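You operate a simulated robot arm through the tools that you are given. There is no shell and no other tool. Be economical: measure what you need, move in short steps, check, and stop when the job is done.

Carry out the task below with a simulated two-armed robot. There is one attempt and no reset: what you move stays moved.

Task
Take the sponge from the top of the front bench and put it on the white paper on the top of the blue table. Take the brush from the top of the front bench and leave it on the upper right shelf of the back rack. Press the middle plus button three times. Put the chalk from the top of the front bench on the top of the small white table. Do these in any order.

It is judged by the outcome, as a careful person would: the job done as asked, and still so three seconds after it is handed in. It fails if anything else is knocked over, pushed out of place, dropped, spilled or broken.

Robot
Two 7-joint arms with two-finger grippers on one trunk, on a base that drives. Base frame: it is fixed to the floor where the robot stands at the start and does not move with it; the origin is under the middle of the robot, x ahead of it, y to its left, z up. Readings come in mm, degrees, newtons and seconds.
The left shoulder is at the start at [81, 216, 1125], the right one opposite. With the tool pointing down near the work surface each hand reaches from about 320 to 820 mm from the robot's upright axis, wherever it stands, measured 20 degrees to its own side. Places, roughly: brush (15x4x4 cm) [700, -100, 800]; chalk (3x3x9 cm) [600, 300, 900]; middle plus button [800, -300, 1000]; paper (15x11x2 cm) [-1100, 500, 800]; sponge (8x5x4 cm) [700, 0, 800]; top of the small white table [400, -600, 800]; upper right shelf of the back rack [5400, 200, 1300]. Payload 3.18 kg a hand.
Tool frame (each hand has its own): the origin (TCP) lies between the finger pads and is the grasp point; the fingertips stand 30 mm ahead of it; z points along the fingers, y is the line along which they close. The gripper opens to 144 mm. The gripper's body begins 103 mm behind the TCP.
Orientation is told as [roll, pitch, yaw] about the base's x, y, z axes, in that order, counted from this pose: with the fingers straight down and closing along the base's y, the tool's x points along the base's -x, its y along +y and its z along -z.

Tools
- The arms move only by the tool apply_moves. It takes "left_plan", "right_plan" or both (then of equal length, played together; a hand with none holds still); each is text: rows parted by semicolons, each of 7 numbers parted by spaces: the closure, from 0 (fully open) to 1 (shut), then the shift along the base's x, y, z in mm, then the turn, a rotation vector about the base's x, y, z in degrees. In form: fingers tx ty tz rx ry rz; .... A call has 1 to 8 rows; each row is the pose to reach, as a shift and turn from the pose commanded when the call began. A row lasts 0.2 s, in which the tool goes at most 50 mm and 8.6 degrees; a call with a longer step from one row to the next is refused whole, and so is a gripper value outside its range. Where a pose cannot be reached the arm comes as near as it can. A force on the tool above 40 N (or 10 N above the force at the start of the call, whichever is more), or a blocked arm, ends the call early, and 0.2 s more pass. Each finger halts on what it meets, pressing with about 35 N; the grip force reading is that of the motor and also rises with nothing between the fingers. The clock runs only during rows and for 0.2 s after the last one: add rows that repeat a pose to give the fingers time. It gives the time, the measured TCP pose, the force on the tool (base axes), the opening and the grip force at its end, in the units of the frame above (readings bear some noise), with the torque about the TCP (base axes, N m) and any sound that the robot's microphone picked up.
- Cameras (640 x 400 px; columns grow to the right, rows downward): "scene" is now at [179.6, -21.8, 1330.2]; the picture's right is [-0.24, -0.97, 0.00], its down [-0.39, 0.09, -0.92] and it looks along [0.89, -0.22, -0.40] (base axes); focal length 214 px, centre (320, 200). "left" rides on the left gripper at [77, -16, -143] in its tool frame; the picture's right is [0.21, 0.98, 0.00], its down [-0.84, 0.18, -0.51] and it looks along [-0.50, 0.11, 0.86] (tool axes); focal length 218 px, centre (320, 200). "right" rides on the right gripper at [76, 16, -143] in its tool frame; the picture's right is [-0.21, 0.98, 0.00], its down [-0.84, -0.18, -0.51] and it looks along [-0.50, -0.11, 0.86] (tool axes); focal length 218 px, centre (320, 200). There is no depth. A picture from a camera that has moved, and an enlarged one, comes with that camera's place and axes in the base frame and with its lens.
- get_image(camera): a new picture of that camera. No time passes.
- slide_trunk(by): slides the trunk up (or, below 0, down) by that many mm; the arms and the scene camera ride with it, the base frame stays. It gives what a move gives, with no picture.
- drive_base(legs): drives the robot by 1 to 6 legs, each [ahead, left, turn to the left] in mm, mm and degrees, along the robot's own axes; the way and the turn of a leg run together, so that a leg with both is an arc; at most 1500 mm and 180 degrees a leg. The arms and the cameras ride along, it lands a little off, and it stops where it bumps. It gives what a move gives.
- pan_tilt(pan, tilt): turns the head with the scene camera to pan (to the left, within 80 degrees either way) and tilt (down, from -29 to 69), counted from straight ahead of the robot. It gives what a move gives.
- close_up(camera, box): a new picture of the part [left, top, right, bottom] of that camera's present view, enlarged. No time passes.
- close_job(): hands the job in; it is judged then, once.

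Work in short steps. Places have to be worked out from the pictures, the camera data and where the tool is seen: move nearer, look again, correct. Check each grasp and each placing, and mend what went wrong. You have 165 turns and 118 pictures in all, those below and enlarged ones among them. Open the grippers and draw the arms clear of the work before you hand the job in, unless the task says otherwise; then end with one line.

The tools are called after "Call:" as name(argument=value, ...) on one line, values as JSON. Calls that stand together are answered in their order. apply_moves: Moves the arms, as the interface text tells. Its arguments: {"type":"object","properties":{"left_plan":{"type":"string"},"right_plan":{"type":"string"}},"required":[]} The other tools are called the same way: slide_trunk (by) slides the trunk up or down; drive_base (legs) drives the base; pan_tilt (pan, tilt) turns the head that bears the scene camera; get_image (camera) takes a picture; close_up (camera, box) takes an enlarged picture of a part of a camera's view; close_job () hands the job in.

At the start:

```text
clock: 0.0
left_tool_pos: [411.9, 73.5, 1314.1]
left_tool_rot: [0.0, 0.0, 0.2]
left_force: [-0.1, 0.8, 0.4]
left_torque: [0.01, -0.01, 0.02]
left_opening: 143.8
left_grip_force: 0.1
right_tool_pos: [286.4, -189.3, 1342.5]
right_tool_rot: [0.1, 0.1, 0.0]
right_force: [0.2, -0.1, 0.4]
right_torque: [-0.02, 0.01, 0.01]
right_opening: 144.0
right_grip_force: 0.0
trunk travel left (down, up): [-208.0, 162.0]
robot x, y, heading: [0.6, 2.4, -0.1]
head pan, tilt: [-13.6, 23.7]
```

scene: 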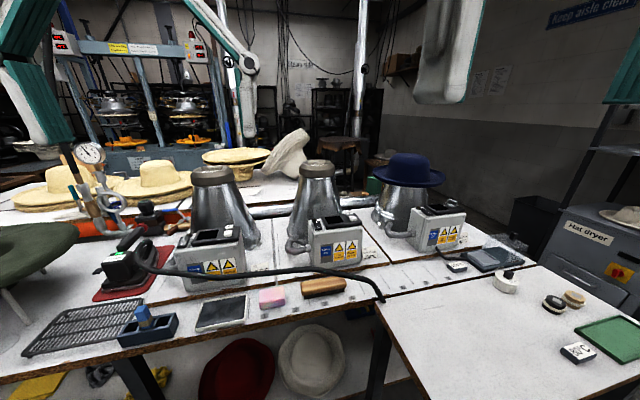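
right: 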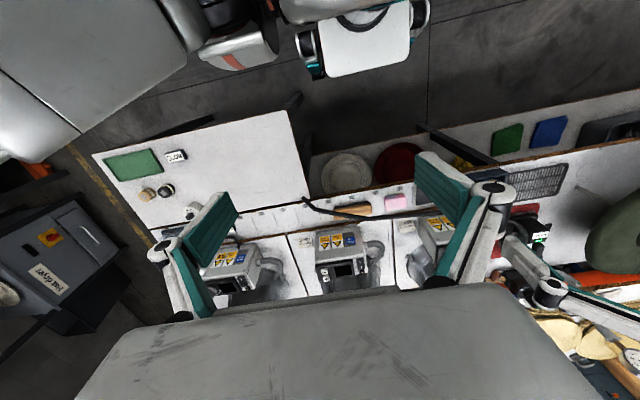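
left: 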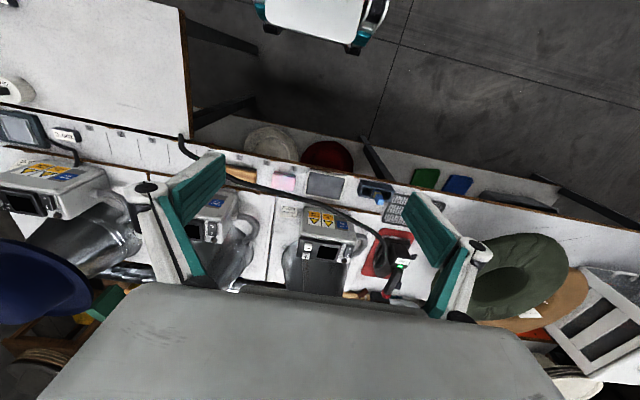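

The scene shows the bench with the pink sponge, brown brush and blue chalk in a holder; I'll enlarge these and the button units.

Call:
close_up(camera="scene", box=[100, 260, 400, 370])

Call:
close_up(camera="scene", box=[270, 190, 470, 300])

Call:
close_up(camera="right", box=[180, 180, 460, 320])

```text
2.13 times, centred on (250, 315) of scene
camera zoom: at [179.6, -21.8, 1330.2], right [-0.24, -0.97, 0.0], down [-0.39, 0.09, -0.92], along [0.89, -0.22, -0.4], focal length 458 px, centre (469, -45)
```

zoom: 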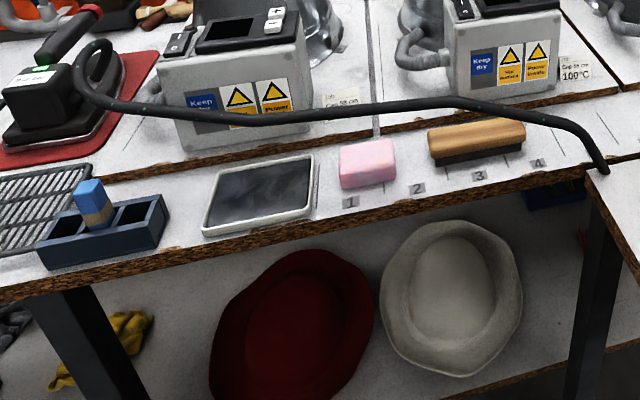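

```text
3.20 times, centred on (370, 245) of scene
camera zoom: at [179.6, -21.8, 1330.2], right [-0.24, -0.97, 0.0], down [-0.39, 0.09, -0.92], along [0.89, -0.22, -0.4], focal length 686 px, centre (160, 56)
```

zoom: 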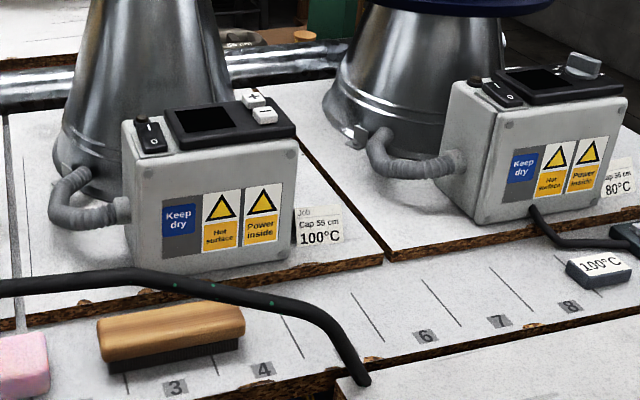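

```text
2.29 times, centred on (320, 250) of right
camera zoom: at [209.7, -172.5, 1485.7], right [0.21, 0.98, 0.0], down [0.84, -0.18, 0.51], along [0.5, -0.11, -0.86], focal length 499 px, centre (320, 86)
```

zoom: 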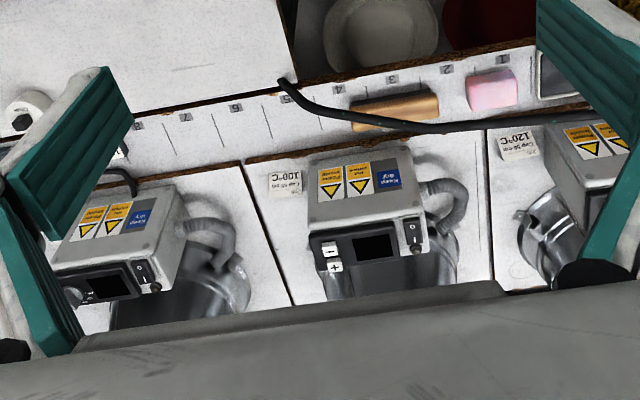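

I estimate sponge ≈(665,5,810), middle plus ≈(819,-286,979). Before moving I look around: down right at the white table and the left side for routes.

Call:
pan_tilt(pan=-70, tilt=35)

Call:
get_image(camera="scene")

Call:
pan_tilt(pan=70, tilt=20)

Call:
get_image(camera="scene")

Call:
pan_tilt(pan=0, tilt=55)

Call:
get_image(camera="scene")

```text
clock: 1.3
left_tool_pos: [412.3, 72.4, 1313.5]
left_tool_rot: [0.0, -0.1, 0.2]
left_force: [0.5, -0.1, 0.3]
left_torque: [-0.01, 0.0, 0.0]
left_opening: 144.0
left_grip_force: 0.0
right_tool_pos: [286.3, -189.7, 1341.9]
right_tool_rot: [0.0, -0.1, 0.0]
right_force: [0.2, 0.6, -0.1]
right_torque: [0.0, 0.01, 0.01]
right_opening: 144.2
right_grip_force: 0.0
trunk travel left (down, up): [-208.0, 162.0]
robot x, y, heading: [3.0, 0.3, -0.3]
head pan, tilt: [-70.0, 35.0]
```

```text
111 pictures are left
camera scene: at [119.9, -82.7, 1312.4], right [-0.94, -0.34, 0.0], down [-0.2, 0.54, -0.82], along [0.28, -0.77, -0.57], focal length 214 px, centre (320, 200)
```

scene: 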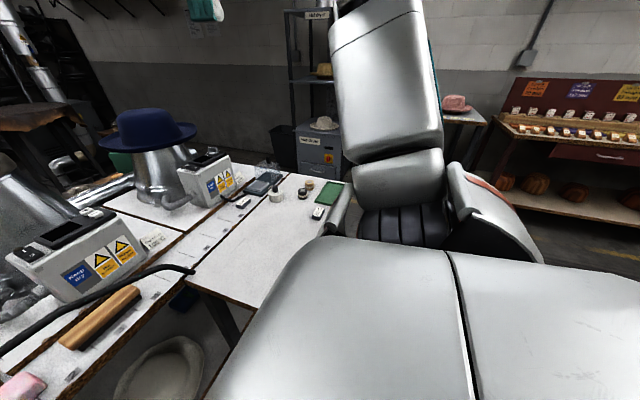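

```text
clock: 3.5
left_tool_pos: [413.6, 73.2, 1314.8]
left_tool_rot: [0.0, -0.1, 0.2]
left_force: [-0.2, 1.0, 0.1]
left_torque: [-0.01, -0.01, 0.02]
left_opening: 143.9
left_grip_force: 0.0
right_tool_pos: [285.5, -188.9, 1344.1]
right_tool_rot: [0.0, 0.0, 0.0]
right_force: [-1.2, -0.9, -0.4]
right_torque: [-0.01, -0.01, -0.01]
right_opening: 143.9
right_grip_force: 0.0
trunk travel left (down, up): [-208.0, 162.0]
robot x, y, heading: [-0.2, 0.4, 0.1]
head pan, tilt: [70.0, 20.0]
```

```text
110 pictures are left
camera scene: at [121.7, 87.5, 1336.2], right [0.94, -0.34, 0.0], down [-0.12, -0.32, -0.94], along [0.32, 0.88, -0.34], focal length 214 px, centre (320, 200)
```

scene: 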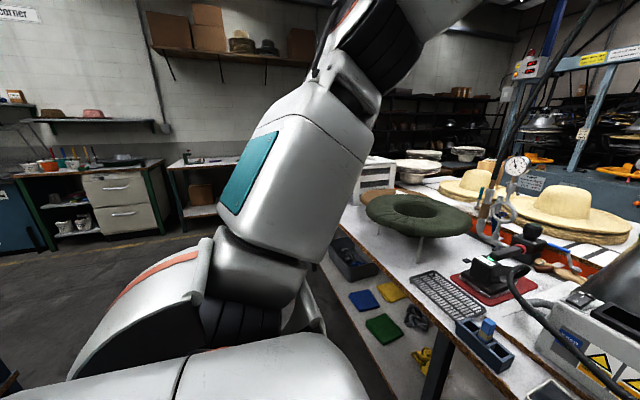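

```text
clock: 4.9
left_tool_pos: [412.5, 72.4, 1312.8]
left_tool_rot: [-0.1, -0.1, 0.2]
left_force: [0.2, -0.3, 0.4]
left_torque: [0.0, 0.03, -0.04]
left_opening: 144.0
left_grip_force: 0.1
right_tool_pos: [285.5, -188.9, 1343.1]
right_tool_rot: [0.0, 0.0, 0.0]
right_force: [-0.5, -0.4, 0.0]
right_torque: [0.0, -0.01, -0.01]
right_opening: 143.8
right_grip_force: 0.1
trunk travel left (down, up): [-208.0, 162.0]
robot x, y, heading: [2.0, 3.0, 0.2]
head pan, tilt: [0.0, 55.0]
```

```text
109 pictures are left
camera scene: at [161.9, 0.1, 1284.1], right [0.0, -1.0, 0.0], down [-0.82, 0.0, -0.57], along [0.57, 0.0, -0.82], focal length 214 px, centre (320, 200)
```

scene: 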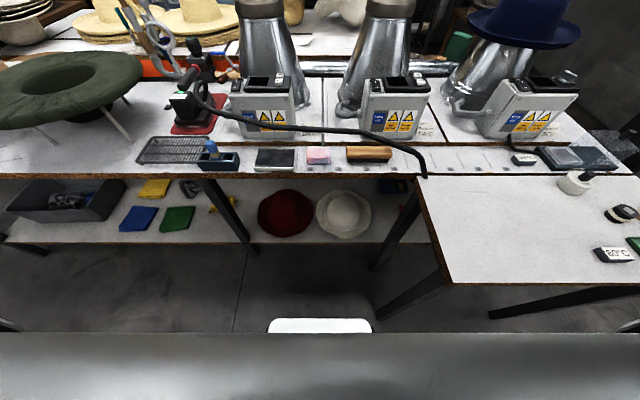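

White table spans about x 284–590, y<-289; its legs leave room. I drive 100 ahead and 60 left to bring the button into reach.

Call:
drive_base(legs=[[0, 60, 0], [100, 0, 0]])

```text
clock: 6.8
left_tool_pos: [513.8, 131.7, 1314.4]
left_tool_rot: [-0.1, 0.0, 0.2]
left_force: [0.1, -0.4, -0.5]
left_torque: [0.0, 0.01, 0.03]
left_opening: 144.2
left_grip_force: 0.1
right_tool_pos: [386.2, -128.6, 1342.9]
right_tool_rot: [-0.1, 0.0, 0.0]
right_force: [-0.2, 0.0, 0.1]
right_torque: [0.02, 0.06, -0.01]
right_opening: 144.2
right_grip_force: 0.0
trunk travel left (down, up): [-208.0, 162.0]
robot x, y, heading: [99.7, 58.0, 0.0]
head pan, tilt: [0.0, 55.0]
```

The drive landed well. I move the right hand, closing it, toward above the middle unit.

Call:
apply_moves(right_plan="0 43 -20 -10 0 0 0; 0.3 86 -40 -20 0 0 0; 0.6 129 -59 -30 0 0 0; 1 172 -78 -40 0 0 0; 1 215 -98 -50 0 0 0; 1 258 -117 -60 0 0 0; 1 301 -137 -70 0 0 0; 1 344 -157 -80 0 0 0")

Call:
get_image(camera="right")

Call:
pan_tilt(pan=-28, tilt=22)

Call:
get_image(camera="scene")

```text
clock: 8.7
left_tool_pos: [511.3, 132.5, 1314.2]
left_tool_rot: [0.0, 0.0, 0.2]
left_force: [-0.7, -0.1, 0.3]
left_torque: [-0.05, -0.11, -0.02]
left_opening: 144.1
left_grip_force: 0.0
right_tool_pos: [617.4, -216.7, 1149.5]
right_tool_rot: [0.1, -0.2, 0.0]
right_force: [-0.6, 0.6, 0.1]
right_torque: [-0.04, -0.08, 0.04]
right_opening: 0.1
right_grip_force: 30.8
right hand out of reach, approached as far as the arm can: row 1, 2, 3, 4, 5, 6, 7, 8
trunk travel left (down, up): [-208.0, 162.0]
robot x, y, heading: [101.5, 58.2, 0.0]
head pan, tilt: [0.0, 55.0]
```

```text
108 pictures are left
camera right: at [541.0, -200.6, 1293.8], right [0.21, 0.98, 0.0], down [0.84, -0.18, 0.51], along [0.5, -0.11, -0.86], focal length 218 px, centre (320, 200)
```

right: 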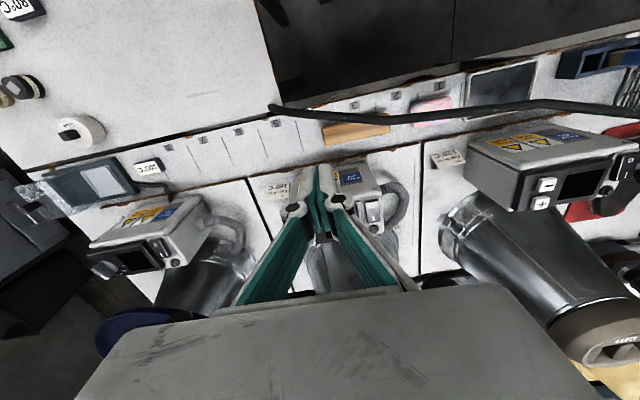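

```text
clock: 9.6
left_tool_pos: [512.3, 132.7, 1313.3]
left_tool_rot: [0.0, 0.0, 0.1]
left_force: [-0.1, -0.3, -0.2]
left_torque: [-0.03, 0.0, -0.02]
left_opening: 144.0
left_grip_force: 0.1
right_tool_pos: [617.4, -216.2, 1150.4]
right_tool_rot: [0.0, 0.1, -0.1]
right_force: [0.3, -0.7, -0.1]
right_torque: [0.01, -0.02, 0.01]
right_opening: 0.0
right_grip_force: 30.4
trunk travel left (down, up): [-208.0, 162.0]
robot x, y, heading: [99.0, 62.6, 0.1]
head pan, tilt: [-28.0, 22.0]
```

```text
107 pictures are left
camera scene: at [271.7, 15.8, 1332.9], right [-0.47, -0.88, 0.0], down [-0.33, 0.18, -0.93], along [0.82, -0.43, -0.38], focal length 214 px, centre (320, 200)
```

scene: 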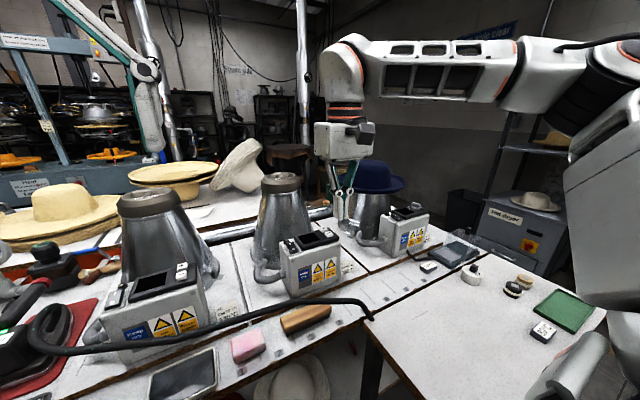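

The hand was cut short at (617,-217,1150) since that height was out of reach. I test with one small downward row to learn which commanded pose is kept.

Call:
apply_moves(right_plan="1 0 0 -40 0 0 0")

```text
clock: 10.0
left_tool_pos: [514.8, 130.5, 1311.2]
left_tool_rot: [0.0, 0.0, 0.2]
left_force: [0.9, 0.2, -0.4]
left_torque: [0.01, 0.04, 0.03]
left_opening: 144.2
left_grip_force: 0.0
right_tool_pos: [622.8, -221.2, 1110.9]
right_tool_rot: [0.1, 0.1, -0.1]
right_force: [0.7, 0.2, -0.6]
right_torque: [0.05, 0.02, 0.0]
right_opening: 0.2
right_grip_force: 30.8
trunk travel left (down, up): [-208.0, 162.0]
robot x, y, heading: [98.8, 61.7, 0.1]
head pan, tilt: [-28.0, 22.0]
```

The commanded pose follows the measured one. The cone is well behind (x≈1050), so I go to hover over the plus button at about (815,-286,1071).

Call:
apply_moves(right_plan="1 40 -13 -8 0 0 0; 1 80 -26 -16 0 0 0; 1 120 -39 -24 0 0 0; 1 160 -52 -32 0 0 0; 1 192 -65 -40 0 0 0; 1 192 -65 -40 0 0 0")

Call:
get_image(camera="right")

Call:
close_up(camera="scene", box=[250, 160, 450, 285])

```text
clock: 11.4
left_tool_pos: [512.1, 132.5, 1312.7]
left_tool_rot: [0.0, -0.1, 0.1]
left_force: [-0.1, -0.2, -0.9]
left_torque: [0.03, 0.0, 0.02]
left_opening: 144.3
left_grip_force: 0.0
right_tool_pos: [661.7, -245.3, 1091.8]
right_tool_rot: [0.2, -0.4, -0.9]
right_force: [-0.8, 0.1, 0.2]
right_torque: [0.01, -0.03, -0.01]
right_opening: 0.0
right_grip_force: 30.8
right hand out of reach, approached as far as the arm can: row 1, 2, 3, 4, 5, 6
trunk travel left (down, up): [-208.0, 162.0]
robot x, y, heading: [100.6, 64.7, -0.1]
head pan, tilt: [-28.0, 22.0]
```

```text
106 pictures are left
camera right: at [585.4, -227.8, 1233.3], right [0.22, 0.97, 0.01], down [0.84, -0.19, 0.51], along [0.5, -0.11, -0.86], focal length 218 px, centre (320, 200)
```

right: 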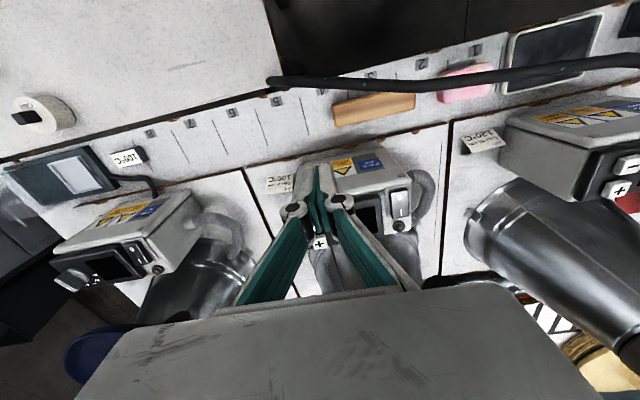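

```text
3.20 times, centred on (350, 222) of scene
camera zoom: at [271.8, 15.7, 1333.0], right [-0.47, -0.88, 0.0], down [-0.33, 0.18, -0.93], along [0.82, -0.43, -0.37], focal length 686 px, centre (224, 128)
```

zoom: 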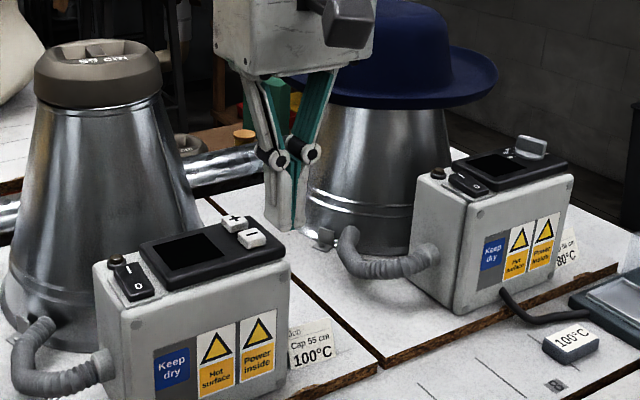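

Reach is limited because the wrist sits above the shoulder; I raise the trunk by 150 to gain reach at button height and drive 60 more ahead.

Call:
slide_trunk(by=150)

Call:
drive_base(legs=[[60, 0, 0]])

Call:
apply_moves(right_plan="1 30 -15 -40 0 0 0; 1 60 -25 -80 0 0 0; 1 80 -35 -120 0 0 0; 1 100 -40 -165 0 0 0; 1 100 -40 -165 0 0 0")

Call:
get_image(camera="right")

Call:
get_image(camera="scene")

```text
clock: 13.2
left_tool_pos: [512.2, 132.2, 1462.3]
left_tool_rot: [0.1, 0.0, 0.1]
left_force: [0.4, 0.0, 0.7]
left_torque: [-0.02, 0.02, 0.02]
left_opening: 143.9
left_grip_force: 0.1
right_tool_pos: [630.6, -245.1, 1317.7]
right_tool_rot: [0.4, -9.2, -0.9]
right_force: [-0.6, -0.2, 0.7]
right_torque: [0.01, 0.02, 0.02]
right_opening: 0.1
right_grip_force: 30.8
trunk travel left (down, up): [-358.0, 12.0]
robot x, y, heading: [97.3, 60.5, -0.1]
head pan, tilt: [-28.0, 22.0]
```

```text
clock: 14.1
left_tool_pos: [572.1, 131.0, 1462.3]
left_tool_rot: [0.0, 0.2, 0.1]
left_force: [0.1, -0.2, 0.9]
left_torque: [0.02, 0.06, 0.03]
left_opening: 144.1
left_grip_force: 0.1
right_tool_pos: [689.4, -247.2, 1316.9]
right_tool_rot: [0.4, -9.0, -1.1]
right_force: [0.8, -0.1, 1.0]
right_torque: [-0.03, 0.05, 0.01]
right_opening: 0.0
right_grip_force: 30.6
trunk travel left (down, up): [-358.0, 12.0]
robot x, y, heading: [160.2, 59.0, -0.2]
head pan, tilt: [-28.0, 22.0]
```

```text
refused: row 1 steps farther than a row can; nothing moved
```

```text
104 pictures are left
camera right: at [591.8, -229.1, 1445.4], right [0.22, 0.97, 0.04], down [0.75, -0.2, 0.63], along [0.62, -0.11, -0.77], focal length 218 px, centre (320, 200)
```

right: 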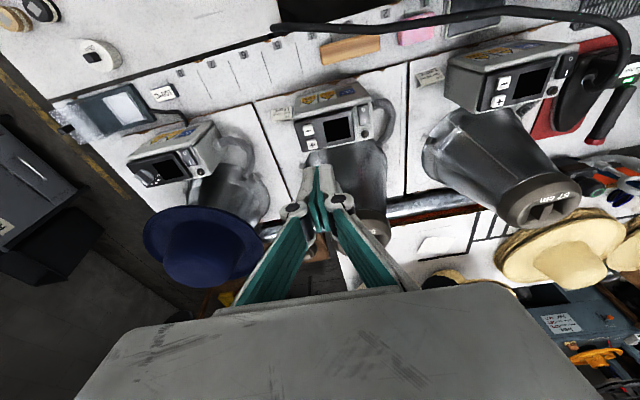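

```text
103 pictures are left
camera scene: at [281.8, 15.2, 1486.0], right [-0.47, -0.88, 0.0], down [-0.33, 0.18, -0.93], along [0.82, -0.44, -0.38], focal length 214 px, centre (320, 200)
```

scene: 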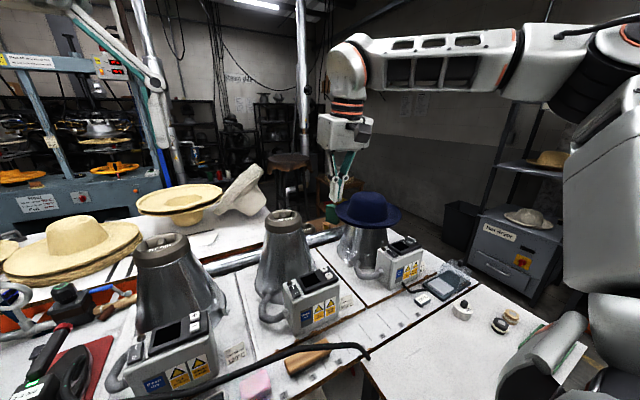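

The hand now tilts 9° forward at (689,-247,1317). I zoom on the buttons from both views to refine their place.

Call:
close_up(camera="right", box=[260, 80, 420, 180])

Call:
close_up(camera="scene", box=[250, 240, 410, 340])

```text
4.00 times, centred on (340, 130) of right
camera zoom: at [591.8, -229.1, 1445.4], right [0.22, 0.97, 0.04], down [0.75, -0.2, 0.63], along [0.62, -0.11, -0.77], focal length 873 px, centre (240, 480)
```

zoom: 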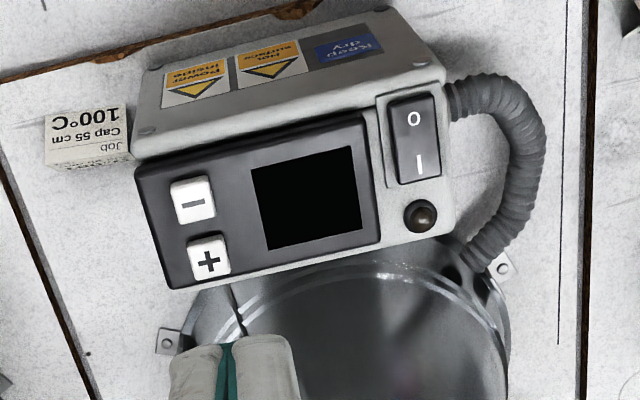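

```text
4.00 times, centred on (330, 290) of scene
camera zoom: at [281.8, 15.2, 1486.0], right [-0.47, -0.88, 0.0], down [-0.33, 0.18, -0.93], along [0.82, -0.44, -0.38], focal length 858 px, centre (280, -160)
```

zoom: 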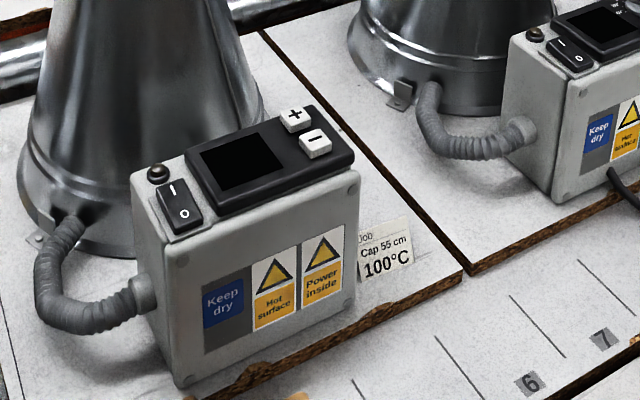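

Triangulation now gives the plus button at about (797,-275,991), minus about 40 mm nearer. I lower the tilted, closed hand to hover ~50 mm above it.

Call:
apply_moves(right_plan="1 17 -5 -40 0 0 0; 1 34 -10 -80 0 0 0; 1 51 -15 -120 0 0 0; 1 68 -20 -160 0 0 0; 1 85 -25 -200 0 0 0; 1 104 -29 -242 0 0 0; 1 104 -29 -242 0 0 0")

Call:
close_up(camera="scene", box=[250, 210, 410, 310])

Call:
close_up(camera="right", box=[240, 100, 400, 200])

```text
clock: 15.7
left_tool_pos: [569.9, 130.3, 1463.1]
left_tool_rot: [-0.1, -0.1, 0.0]
left_force: [-0.6, -0.6, -0.1]
left_torque: [0.0, -0.03, 0.04]
left_opening: 143.9
left_grip_force: 0.0
right_tool_pos: [791.6, -274.1, 1074.1]
right_tool_rot: [0.4, -9.2, -1.1]
right_force: [-0.8, -1.1, -0.1]
right_torque: [0.01, -0.05, 0.03]
right_opening: 0.0
right_grip_force: 30.2
trunk travel left (down, up): [-358.0, 12.0]
robot x, y, heading: [159.0, 60.7, -0.1]
head pan, tilt: [-28.0, 22.0]
```

```text
4.00 times, centred on (330, 260) of scene
camera zoom: at [279.4, 15.4, 1486.2], right [-0.47, -0.88, 0.0], down [-0.33, 0.18, -0.93], along [0.82, -0.44, -0.37], focal length 858 px, centre (280, -40)
```

zoom: 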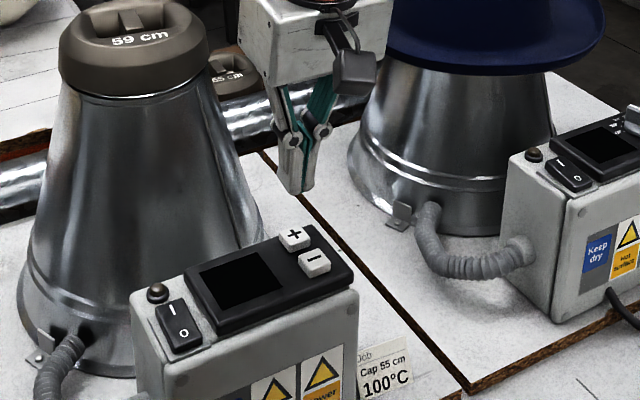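

```text
4.00 times, centred on (320, 150) of right
camera zoom: at [694.1, -257.2, 1202.6], right [0.22, 0.97, 0.04], down [0.75, -0.2, 0.63], along [0.63, -0.11, -0.77], focal length 873 px, centre (320, 400)
```

zoom: 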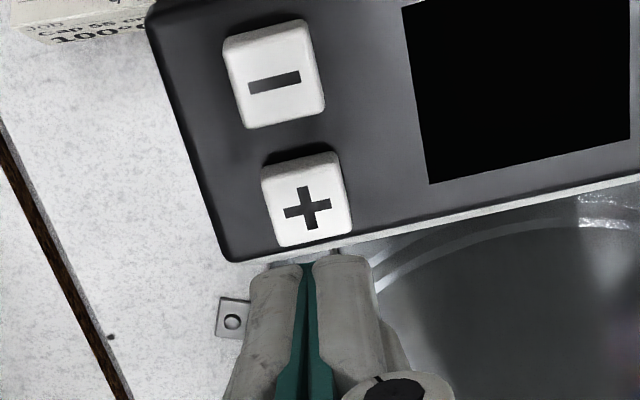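

The button top is about (800,-276,988) and the tips line up in both views. I shift 6 mm ahead and descend slowly until contact.

Call:
apply_moves(right_plan="1 6 -2 -30 0 0 0; 1 6 -2 -45 0 0 0; 1 6 -2 -50 0 0 0; 1 6 -2 -53 0 0 0; 1 6 -2 -56 0 0 0; 1 6 -2 -56 0 0 0")

Call:
close_up(camera="right", box=[240, 80, 400, 180])

```text
clock: 17.1
left_tool_pos: [570.0, 131.3, 1462.8]
left_tool_rot: [0.0, 0.0, 0.0]
left_force: [0.0, -0.4, -0.5]
left_torque: [-0.03, -0.01, -0.01]
left_opening: 143.9
left_grip_force: 0.0
right_tool_pos: [796.6, -276.9, 1019.2]
right_tool_rot: [0.4, -9.1, -1.1]
right_force: [0.4, -0.8, 0.1]
right_torque: [-0.01, 0.04, -0.02]
right_opening: 5.8
right_grip_force: 30.6
trunk travel left (down, up): [-358.0, 12.0]
robot x, y, heading: [159.2, 54.3, -0.4]
head pan, tilt: [-28.0, 22.0]
```

```text
4.00 times, centred on (320, 130) of right
camera zoom: at [699.3, -259.9, 1148.9], right [0.22, 0.97, 0.04], down [0.75, -0.2, 0.63], along [0.62, -0.11, -0.77], focal length 873 px, centre (320, 480)
```

zoom: 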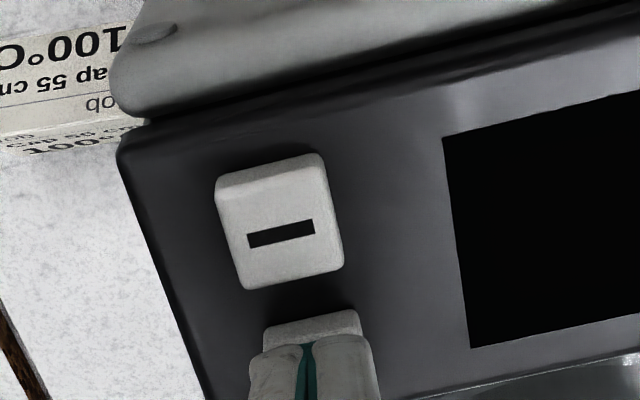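

The tips sit over the plus with no force yet. I press on in 2 mm steps.

Call:
apply_moves(right_plan="1 0 0 -2 0 0 0; 1 0 0 -4 0 0 0; 1 0 0 -4 0 0 0")

```text
clock: 17.9
left_tool_pos: [569.8, 132.0, 1462.3]
left_tool_rot: [0.0, 0.1, 0.0]
left_force: [-0.8, 0.2, -0.2]
left_torque: [-0.04, 0.0, 0.01]
left_opening: 144.2
left_grip_force: 0.0
right_tool_pos: [796.1, -276.8, 1017.1]
right_tool_rot: [0.3, -9.1, -1.1]
right_force: [-0.9, 0.2, 3.2]
right_torque: [0.0, 0.09, 0.03]
right_opening: 5.9
right_grip_force: 30.7
trunk travel left (down, up): [-358.0, 12.0]
robot x, y, heading: [157.1, 54.6, 0.2]
head pan, tilt: [-28.0, 22.0]
heard: click
```

A click at 3 N: first press. I lift 12 mm to release it.

Call:
apply_moves(right_plan="1 0 0 12 0 0 0; 1 0 0 12 0 0 0")

Call:
close_up(camera="scene", box=[250, 210, 410, 310])

```text
clock: 18.5
left_tool_pos: [570.8, 132.3, 1462.4]
left_tool_rot: [0.0, 0.0, -0.1]
left_force: [-0.3, 0.3, 0.0]
left_torque: [0.01, 0.05, 0.0]
left_opening: 143.9
left_grip_force: 0.0
right_tool_pos: [798.0, -276.7, 1028.0]
right_tool_rot: [0.4, -9.1, -1.1]
right_force: [0.7, -0.2, -0.6]
right_torque: [0.0, 0.0, 0.03]
right_opening: 0.1
right_grip_force: 30.5
trunk travel left (down, up): [-358.0, 12.0]
robot x, y, heading: [155.4, 59.5, -0.2]
head pan, tilt: [-28.0, 22.0]
```

```text
4.00 times, centred on (330, 260) of scene
camera zoom: at [280.6, 15.1, 1486.0], right [-0.47, -0.88, 0.0], down [-0.33, 0.18, -0.93], along [0.82, -0.44, -0.37], focal length 858 px, centre (280, -40)
```

zoom: 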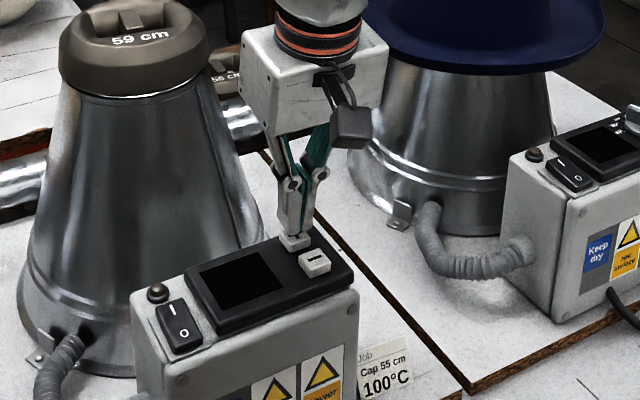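

Released. Second press: down 11 mm and back up.

Call:
apply_moves(right_plan="1 0 0 -7 0 0 0; 1 0 0 -10 0 0 0; 1 0 0 -12 0 0 0; 1 0 0 -12 0 0 0")

Call:
apply_moves(right_plan="1 0 0 12 0 0 0; 1 0 0 12 0 0 0")

```text
clock: 19.5
left_tool_pos: [571.2, 131.8, 1462.3]
left_tool_rot: [0.0, -0.1, 0.0]
left_force: [0.5, 0.6, 0.1]
left_torque: [-0.01, -0.01, 0.0]
left_opening: 144.1
left_grip_force: 0.0
right_tool_pos: [798.7, -278.7, 1015.6]
right_tool_rot: [0.4, -9.1, -1.0]
right_force: [-0.6, 1.3, 2.2]
right_torque: [0.03, 0.02, 0.01]
right_opening: 6.2
right_grip_force: 30.7
trunk travel left (down, up): [-358.0, 12.0]
robot x, y, heading: [156.7, 61.0, -0.0]
head pan, tilt: [-28.0, 22.0]
heard: click
```

```text
clock: 20.1
left_tool_pos: [570.9, 130.5, 1462.0]
left_tool_rot: [0.0, 0.0, 0.0]
left_force: [0.3, -0.2, -1.0]
left_torque: [-0.02, 0.0, 0.02]
left_opening: 144.2
left_grip_force: 0.2
right_tool_pos: [798.5, -277.4, 1027.3]
right_tool_rot: [0.3, -9.1, -1.1]
right_force: [-1.3, -0.1, -0.4]
right_torque: [0.0, 0.02, -0.04]
right_opening: 0.0
right_grip_force: 30.5
trunk travel left (down, up): [-358.0, 12.0]
robot x, y, heading: [159.0, 58.7, -0.3]
head pan, tilt: [-28.0, 22.0]
```

Second click heard. Third press and then a lift clear.

Call:
apply_moves(right_plan="1 0 0 -7 0 0 0; 1 0 0 -10 0 0 0; 1 0 0 -12 0 0 0; 1 0 0 -12 0 0 0")

Call:
apply_moves(right_plan="1 0 0 12 0 0 0; 1 0 0 50 0 0 0; 1 0 0 95 0 0 0; 1 -45 0 110 0 0 0; 1 -90 10 110 0 0 0; 1 -130 20 110 0 0 0")

Call:
pan_tilt(pan=0, tilt=55)

Call:
get_image(camera="scene")

```text
clock: 21.1
left_tool_pos: [571.2, 131.3, 1463.4]
left_tool_rot: [0.0, 0.0, 0.0]
left_force: [0.2, 0.3, -0.6]
left_torque: [0.03, 0.02, -0.01]
left_opening: 143.9
left_grip_force: 0.1
right_tool_pos: [799.1, -278.5, 1016.2]
right_tool_rot: [0.5, -9.0, -1.1]
right_force: [0.9, 0.2, 2.9]
right_torque: [-0.01, -0.03, 0.0]
right_opening: 6.0
right_grip_force: 31.1
trunk travel left (down, up): [-358.0, 12.0]
robot x, y, heading: [157.2, 57.0, 0.0]
head pan, tilt: [-28.0, 22.0]
heard: click
```

```text
clock: 22.5
left_tool_pos: [568.4, 129.8, 1464.0]
left_tool_rot: [0.0, -0.1, 0.0]
left_force: [0.2, 0.1, 0.3]
left_torque: [0.01, -0.03, 0.05]
left_opening: 144.0
left_grip_force: 0.0
right_tool_pos: [669.4, -259.7, 1126.2]
right_tool_rot: [0.4, -9.2, -1.2]
right_force: [-0.3, 0.5, 0.8]
right_torque: [-0.05, -0.06, 0.03]
right_opening: 0.0
right_grip_force: 31.0
trunk travel left (down, up): [-358.0, 12.0]
robot x, y, heading: [162.4, 57.2, 0.1]
head pan, tilt: [-28.0, 22.0]
```

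```text
clock: 23.5
left_tool_pos: [570.6, 131.3, 1463.7]
left_tool_rot: [0.0, 0.1, 0.0]
left_force: [-0.2, -0.1, 0.4]
left_torque: [0.01, 0.04, 0.01]
left_opening: 144.0
left_grip_force: 0.0
right_tool_pos: [671.0, -261.3, 1126.4]
right_tool_rot: [0.4, -9.1, -1.0]
right_force: [0.0, -0.1, 0.5]
right_torque: [-0.02, -0.02, 0.0]
right_opening: 0.1
right_grip_force: 31.0
trunk travel left (down, up): [-358.0, 12.0]
robot x, y, heading: [159.0, 55.2, -0.1]
head pan, tilt: [0.0, 55.0]
```

```text
96 pictures are left
camera scene: at [270.6, 58.7, 1437.3], right [0.0, -1.0, 0.0], down [-0.82, 0.0, -0.57], along [0.57, 0.0, -0.82], focal length 214 px, centre (320, 200)
```

scene: 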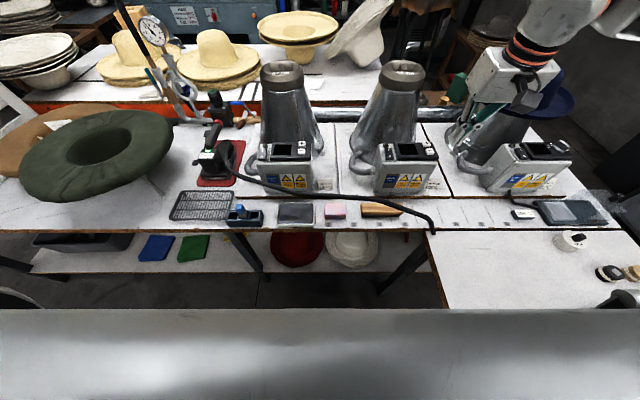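

Three clicks done. A black cord seems to arch in the air above the sponge/brush line, so I take the left view to triangulate it.

Call:
get_image(camera="left")

Call:
close_up(camera="scene", box=[160, 130, 480, 250])

```text
95 pictures are left
camera left: at [494.0, 115.3, 1606.3], right [-0.21, 0.98, 0.0], down [0.84, 0.18, 0.51], along [0.5, 0.11, -0.86], focal length 218 px, centre (320, 200)
```

left: 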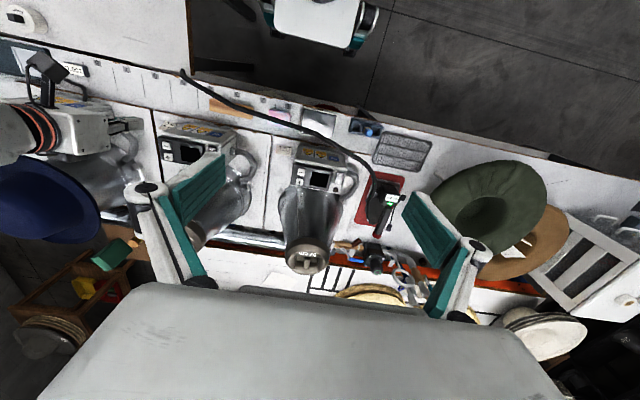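

```text
2.00 times, centred on (320, 190) of scene
camera zoom: at [270.6, 58.7, 1437.3], right [0.0, -1.0, 0.0], down [-0.82, 0.0, -0.57], along [0.57, 0.0, -0.82], focal length 429 px, centre (320, 220)
```

zoom: 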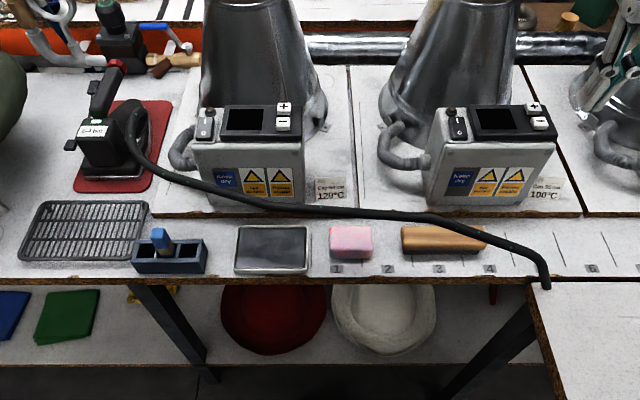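

Call:
close_up(camera="left", box=[170, 60, 394, 200])

```text
2.86 times, centred on (282, 130) of left
camera zoom: at [494.0, 115.3, 1606.3], right [-0.21, 0.98, 0.0], down [0.84, 0.18, 0.51], along [0.5, 0.11, -0.86], focal length 624 px, centre (429, 400)
```

zoom: 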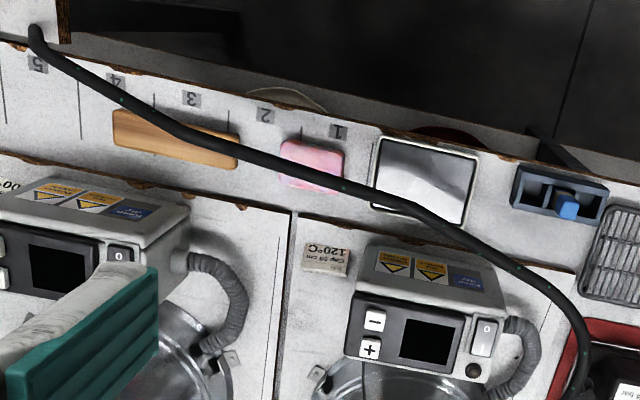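

The cord hangs around z≈930 above sponge and brush (x≈630–690) and falls to the table corner, so those two need grasps tilted from the robot side. First the chalk, at about (614,299): I shift the base left 270 so that the right hand can take it and later serve the white table.

Call:
drive_base(legs=[[0, 270, 0]])

Call:
apply_moves(right_plan="0.8 -20 40 0 0 5 0; 0.6 -35 85 0 0 9.1 1; 0.5 -50 130 0 0 9.1 1; 0.4 -57 170 0 0 9.1 1; 0.4 -57 210 0 0 9.1 1; 0.4 -57 250 0 0 9.1 1; 0.4 -57 285 0 0 9.1 1")

Call:
get_image(camera="right")

Call:
pan_tilt(pan=0, tilt=50)

Call:
get_image(camera="scene")

```text
clock: 26.5
left_tool_pos: [572.9, 402.1, 1462.1]
left_tool_rot: [-0.1, 0.0, -0.2]
left_force: [-0.6, 0.0, 0.6]
left_torque: [0.0, 0.01, -0.02]
left_opening: 144.2
left_grip_force: 0.1
right_tool_pos: [670.6, 10.9, 1125.8]
right_tool_rot: [0.5, -9.1, -1.3]
right_force: [-0.1, 0.4, -0.2]
right_torque: [-0.02, -0.03, -0.04]
right_opening: 0.0
right_grip_force: 31.0
trunk travel left (down, up): [-358.0, 12.0]
robot x, y, heading: [162.4, 332.9, -0.1]
head pan, tilt: [0.0, 55.0]
```

```text
clock: 28.1
left_tool_pos: [571.5, 403.0, 1463.6]
left_tool_rot: [-0.1, 0.0, -0.2]
left_force: [0.3, 0.4, 0.8]
left_torque: [-0.08, -0.02, 0.0]
left_opening: 143.5
left_grip_force: 0.1
right_tool_pos: [614.8, 298.2, 1126.0]
right_tool_rot: [0.2, 0.0, -0.4]
right_force: [-0.4, 0.1, 0.4]
right_torque: [-0.02, 0.0, -0.04]
right_opening: 86.4
right_grip_force: 0.0
trunk travel left (down, up): [-358.0, 12.0]
robot x, y, heading: [159.1, 334.0, -0.3]
head pan, tilt: [0.0, 55.0]
```

```text
92 pictures are left
camera right: at [537.9, 314.7, 1269.0], right [0.21, 0.98, 0.0], down [0.84, -0.19, 0.51], along [0.5, -0.11, -0.86], focal length 218 px, centre (320, 200)
```

right: 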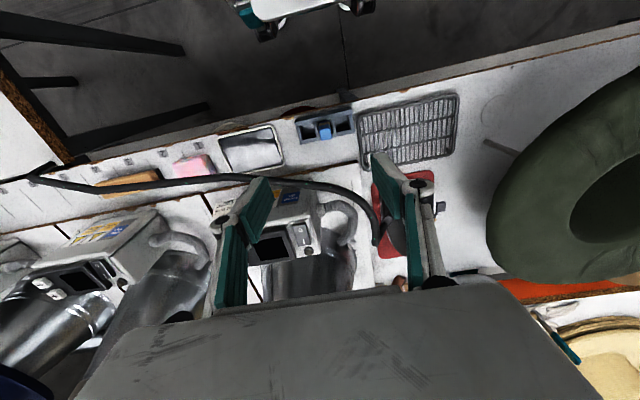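

```text
clock: 28.8
left_tool_pos: [572.1, 401.3, 1462.8]
left_tool_rot: [0.0, 0.0, -0.1]
left_force: [-1.5, -0.2, 0.0]
left_torque: [0.04, 0.02, 0.0]
left_opening: 144.3
left_grip_force: 0.1
right_tool_pos: [613.8, 296.3, 1126.0]
right_tool_rot: [0.3, 0.1, -0.2]
right_force: [0.1, 0.2, 0.8]
right_torque: [0.01, 0.01, 0.0]
right_opening: 86.3
right_grip_force: 0.1
trunk travel left (down, up): [-358.0, 12.0]
robot x, y, heading: [161.9, 327.9, -0.1]
head pan, tilt: [0.0, 50.0]
```

```text
91 pictures are left
camera scene: at [276.5, 330.8, 1443.7], right [-0.01, -1.0, 0.0], down [-0.77, 0.0, -0.64], along [0.64, 0.0, -0.77], focal length 214 px, centre (320, 200)
```

scene: 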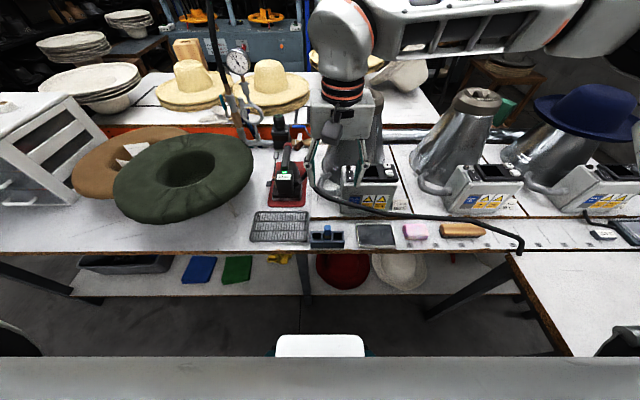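

Zooming on the chalk holder from both cameras to fix its place.

Call:
close_up(camera="right", box=[280, 90, 376, 150])

Call:
close_up(camera="scene", box=[280, 210, 376, 270])

```text
6.67 times, centred on (328, 120) of right
camera zoom: at [537.9, 312.3, 1269.0], right [0.21, 0.98, 0.0], down [0.84, -0.19, 0.51], along [0.5, -0.1, -0.86], focal length 1455 px, centre (267, 733)
```

zoom: 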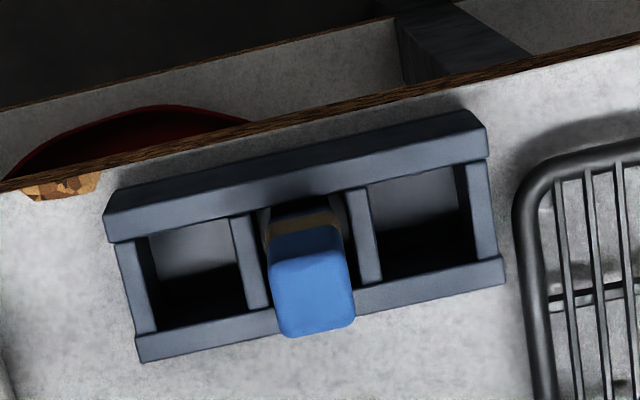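

```text
6.67 times, centred on (328, 240) of scene
camera zoom: at [276.5, 330.8, 1443.7], right [-0.01, -1.0, 0.0], down [-0.77, 0.0, -0.64], along [0.64, 0.0, -0.77], focal length 1430 px, centre (267, -67)
```

zoom: 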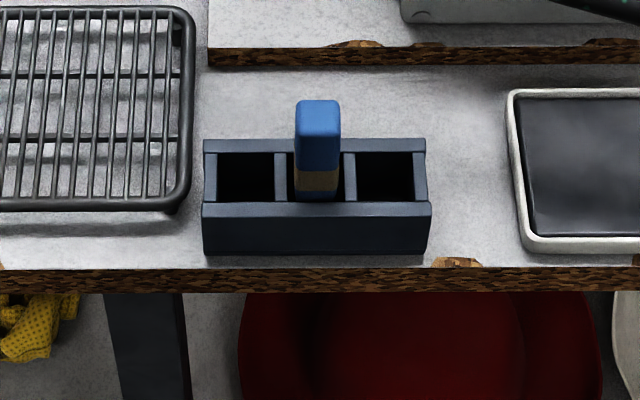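

Chalk top comes out at about (635,306,890). I move over it and down to z≈960, then check.

Call:
apply_moves(right_plan="0.4 10 5 -40 0 0 0; 0.4 21 9 -85 0 0 0; 0.4 21 9 -130 0 0 0; 0.4 21 9 -166 0 0 0; 0.4 21 9 -166 0 0 0")

Call:
close_up(camera="right", box=[220, 60, 444, 200])

Call:
close_up(camera="scene", box=[270, 160, 398, 260])

```text
clock: 30.0
left_tool_pos: [571.4, 401.7, 1462.7]
left_tool_rot: [0.0, 0.0, -0.3]
left_force: [1.0, 0.5, -0.1]
left_torque: [0.0, -0.03, 0.01]
left_opening: 144.0
left_grip_force: 0.1
right_tool_pos: [633.7, 299.8, 958.1]
right_tool_rot: [0.3, 0.0, -0.3]
right_force: [-0.6, 0.5, 0.3]
right_torque: [0.03, -0.05, -0.01]
right_opening: 86.3
right_grip_force: 0.0
trunk travel left (down, up): [-358.0, 12.0]
robot x, y, heading: [158.8, 329.9, -0.2]
head pan, tilt: [0.0, 50.0]
```

```text
2.86 times, centred on (332, 130) of right
camera zoom: at [558.3, 316.7, 1101.5], right [0.21, 0.98, 0.0], down [0.84, -0.19, 0.51], along [0.5, -0.1, -0.86], focal length 624 px, centre (286, 400)
```

zoom: 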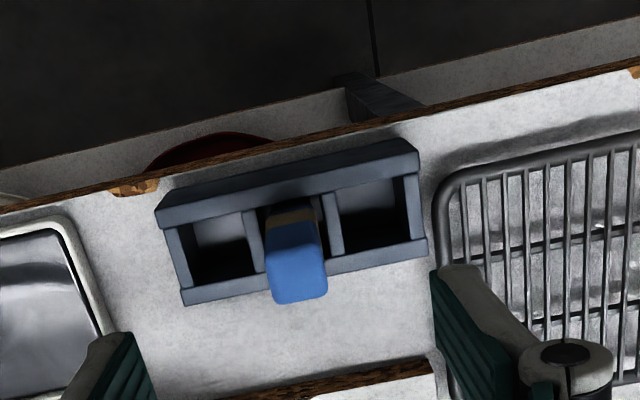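

```text
4.00 times, centred on (334, 210) of scene
camera zoom: at [276.2, 331.2, 1443.8], right [-0.01, -1.0, 0.0], down [-0.77, 0.0, -0.64], along [0.64, 0.0, -0.77], focal length 858 px, centre (264, 160)
```

zoom: 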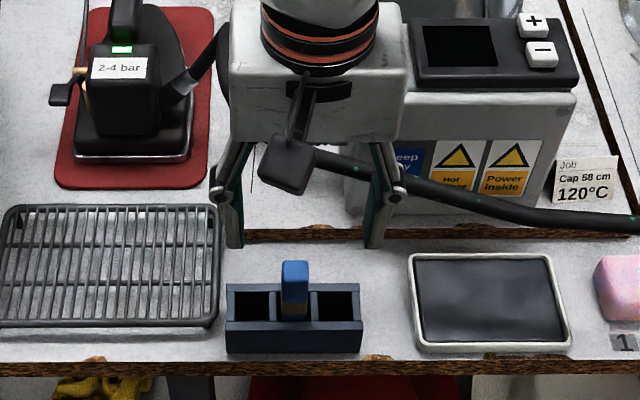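

Aligned in x; I correct y by +6 and descend to TCP z≈876 with the fingers open, then close.

Call:
apply_moves(right_plan="0.4 0 6 -35 0 0 0; 0.4 0 6 -65 0 0 0; 0.4 0 6 -82 0 0 0; 0.4 0 6 -82 0 0 0; 0.8 0 6 -82 0 0 0; 1 0 6 -82 0 0 0; 1 0 6 -82 0 0 0")

Call:
close_up(camera="scene", box=[270, 180, 398, 260])

```text
clock: 31.6
left_tool_pos: [572.5, 402.1, 1463.7]
left_tool_rot: [0.0, 0.0, -0.1]
left_force: [-0.5, -0.9, 0.6]
left_torque: [0.02, 0.01, -0.01]
left_opening: 144.1
left_grip_force: 0.0
right_tool_pos: [633.2, 308.3, 878.6]
right_tool_rot: [0.3, 0.0, -0.3]
right_force: [0.0, -0.9, 0.7]
right_torque: [-0.03, 0.01, 0.01]
right_opening: 19.6
right_grip_force: 35.1
trunk travel left (down, up): [-358.0, 12.0]
robot x, y, heading: [155.9, 329.5, -0.2]
head pan, tilt: [0.0, 50.0]
```

```text
5.00 times, centred on (334, 220) of scene
camera zoom: at [276.6, 331.1, 1443.7], right [-0.01, -1.0, 0.0], down [-0.77, 0.0, -0.64], along [0.64, 0.0, -0.77], focal length 1072 px, centre (250, 100)
```

zoom: 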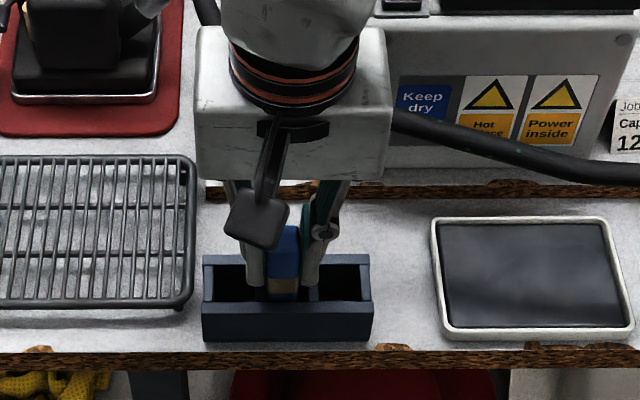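

Chalk held (19.6 mm). I lift straight up 170 mm and check.

Call:
apply_moves(right_plan="1 0 0 20 0 0 0; 1 0 0 50 0 0 0; 1 0 0 90 0 0 0; 1 0 0 130 0 0 0; 1 -20 -10 170 0 0 0; 1 -60 -20 190 0 0 0")

Call:
get_image(camera="right")

Call:
get_image(camera="scene")

```text
clock: 33.0
left_tool_pos: [570.7, 401.0, 1464.6]
left_tool_rot: [-0.1, -0.1, -0.4]
left_force: [-0.7, 0.3, 0.6]
left_torque: [0.01, -0.02, 0.01]
left_opening: 143.9
left_grip_force: 0.0
right_tool_pos: [569.9, 287.2, 1068.7]
right_tool_rot: [0.1, 0.0, -0.2]
right_force: [-0.6, 0.3, 0.3]
right_torque: [0.04, -0.08, -0.02]
right_opening: 19.5
right_grip_force: 34.9
trunk travel left (down, up): [-358.0, 12.0]
robot x, y, heading: [159.8, 334.7, -0.2]
head pan, tilt: [0.0, 50.0]
```

```text
85 pictures are left
camera right: at [494.5, 303.8, 1211.1], right [0.21, 0.98, 0.0], down [0.84, -0.19, 0.51], along [0.5, -0.1, -0.86], focal length 218 px, centre (320, 200)
```

right: 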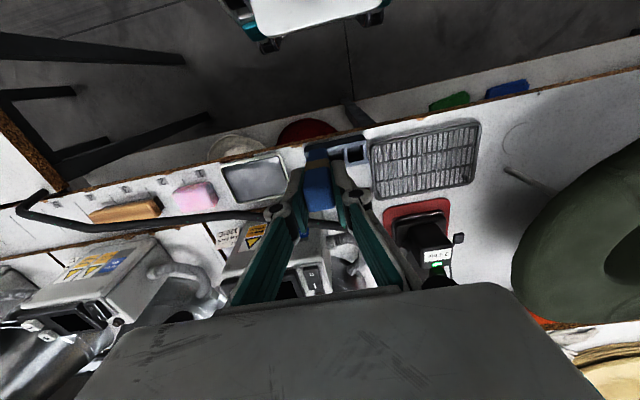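

```text
84 pictures are left
camera scene: at [275.5, 331.0, 1443.8], right [-0.01, -1.0, 0.0], down [-0.77, 0.0, -0.64], along [0.64, 0.0, -0.77], focal length 214 px, centre (320, 200)
```

scene: 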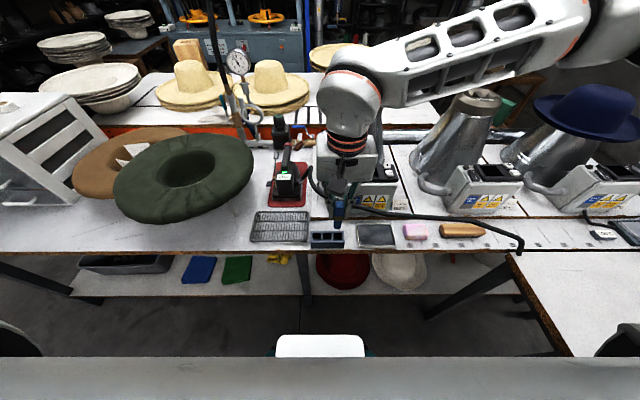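

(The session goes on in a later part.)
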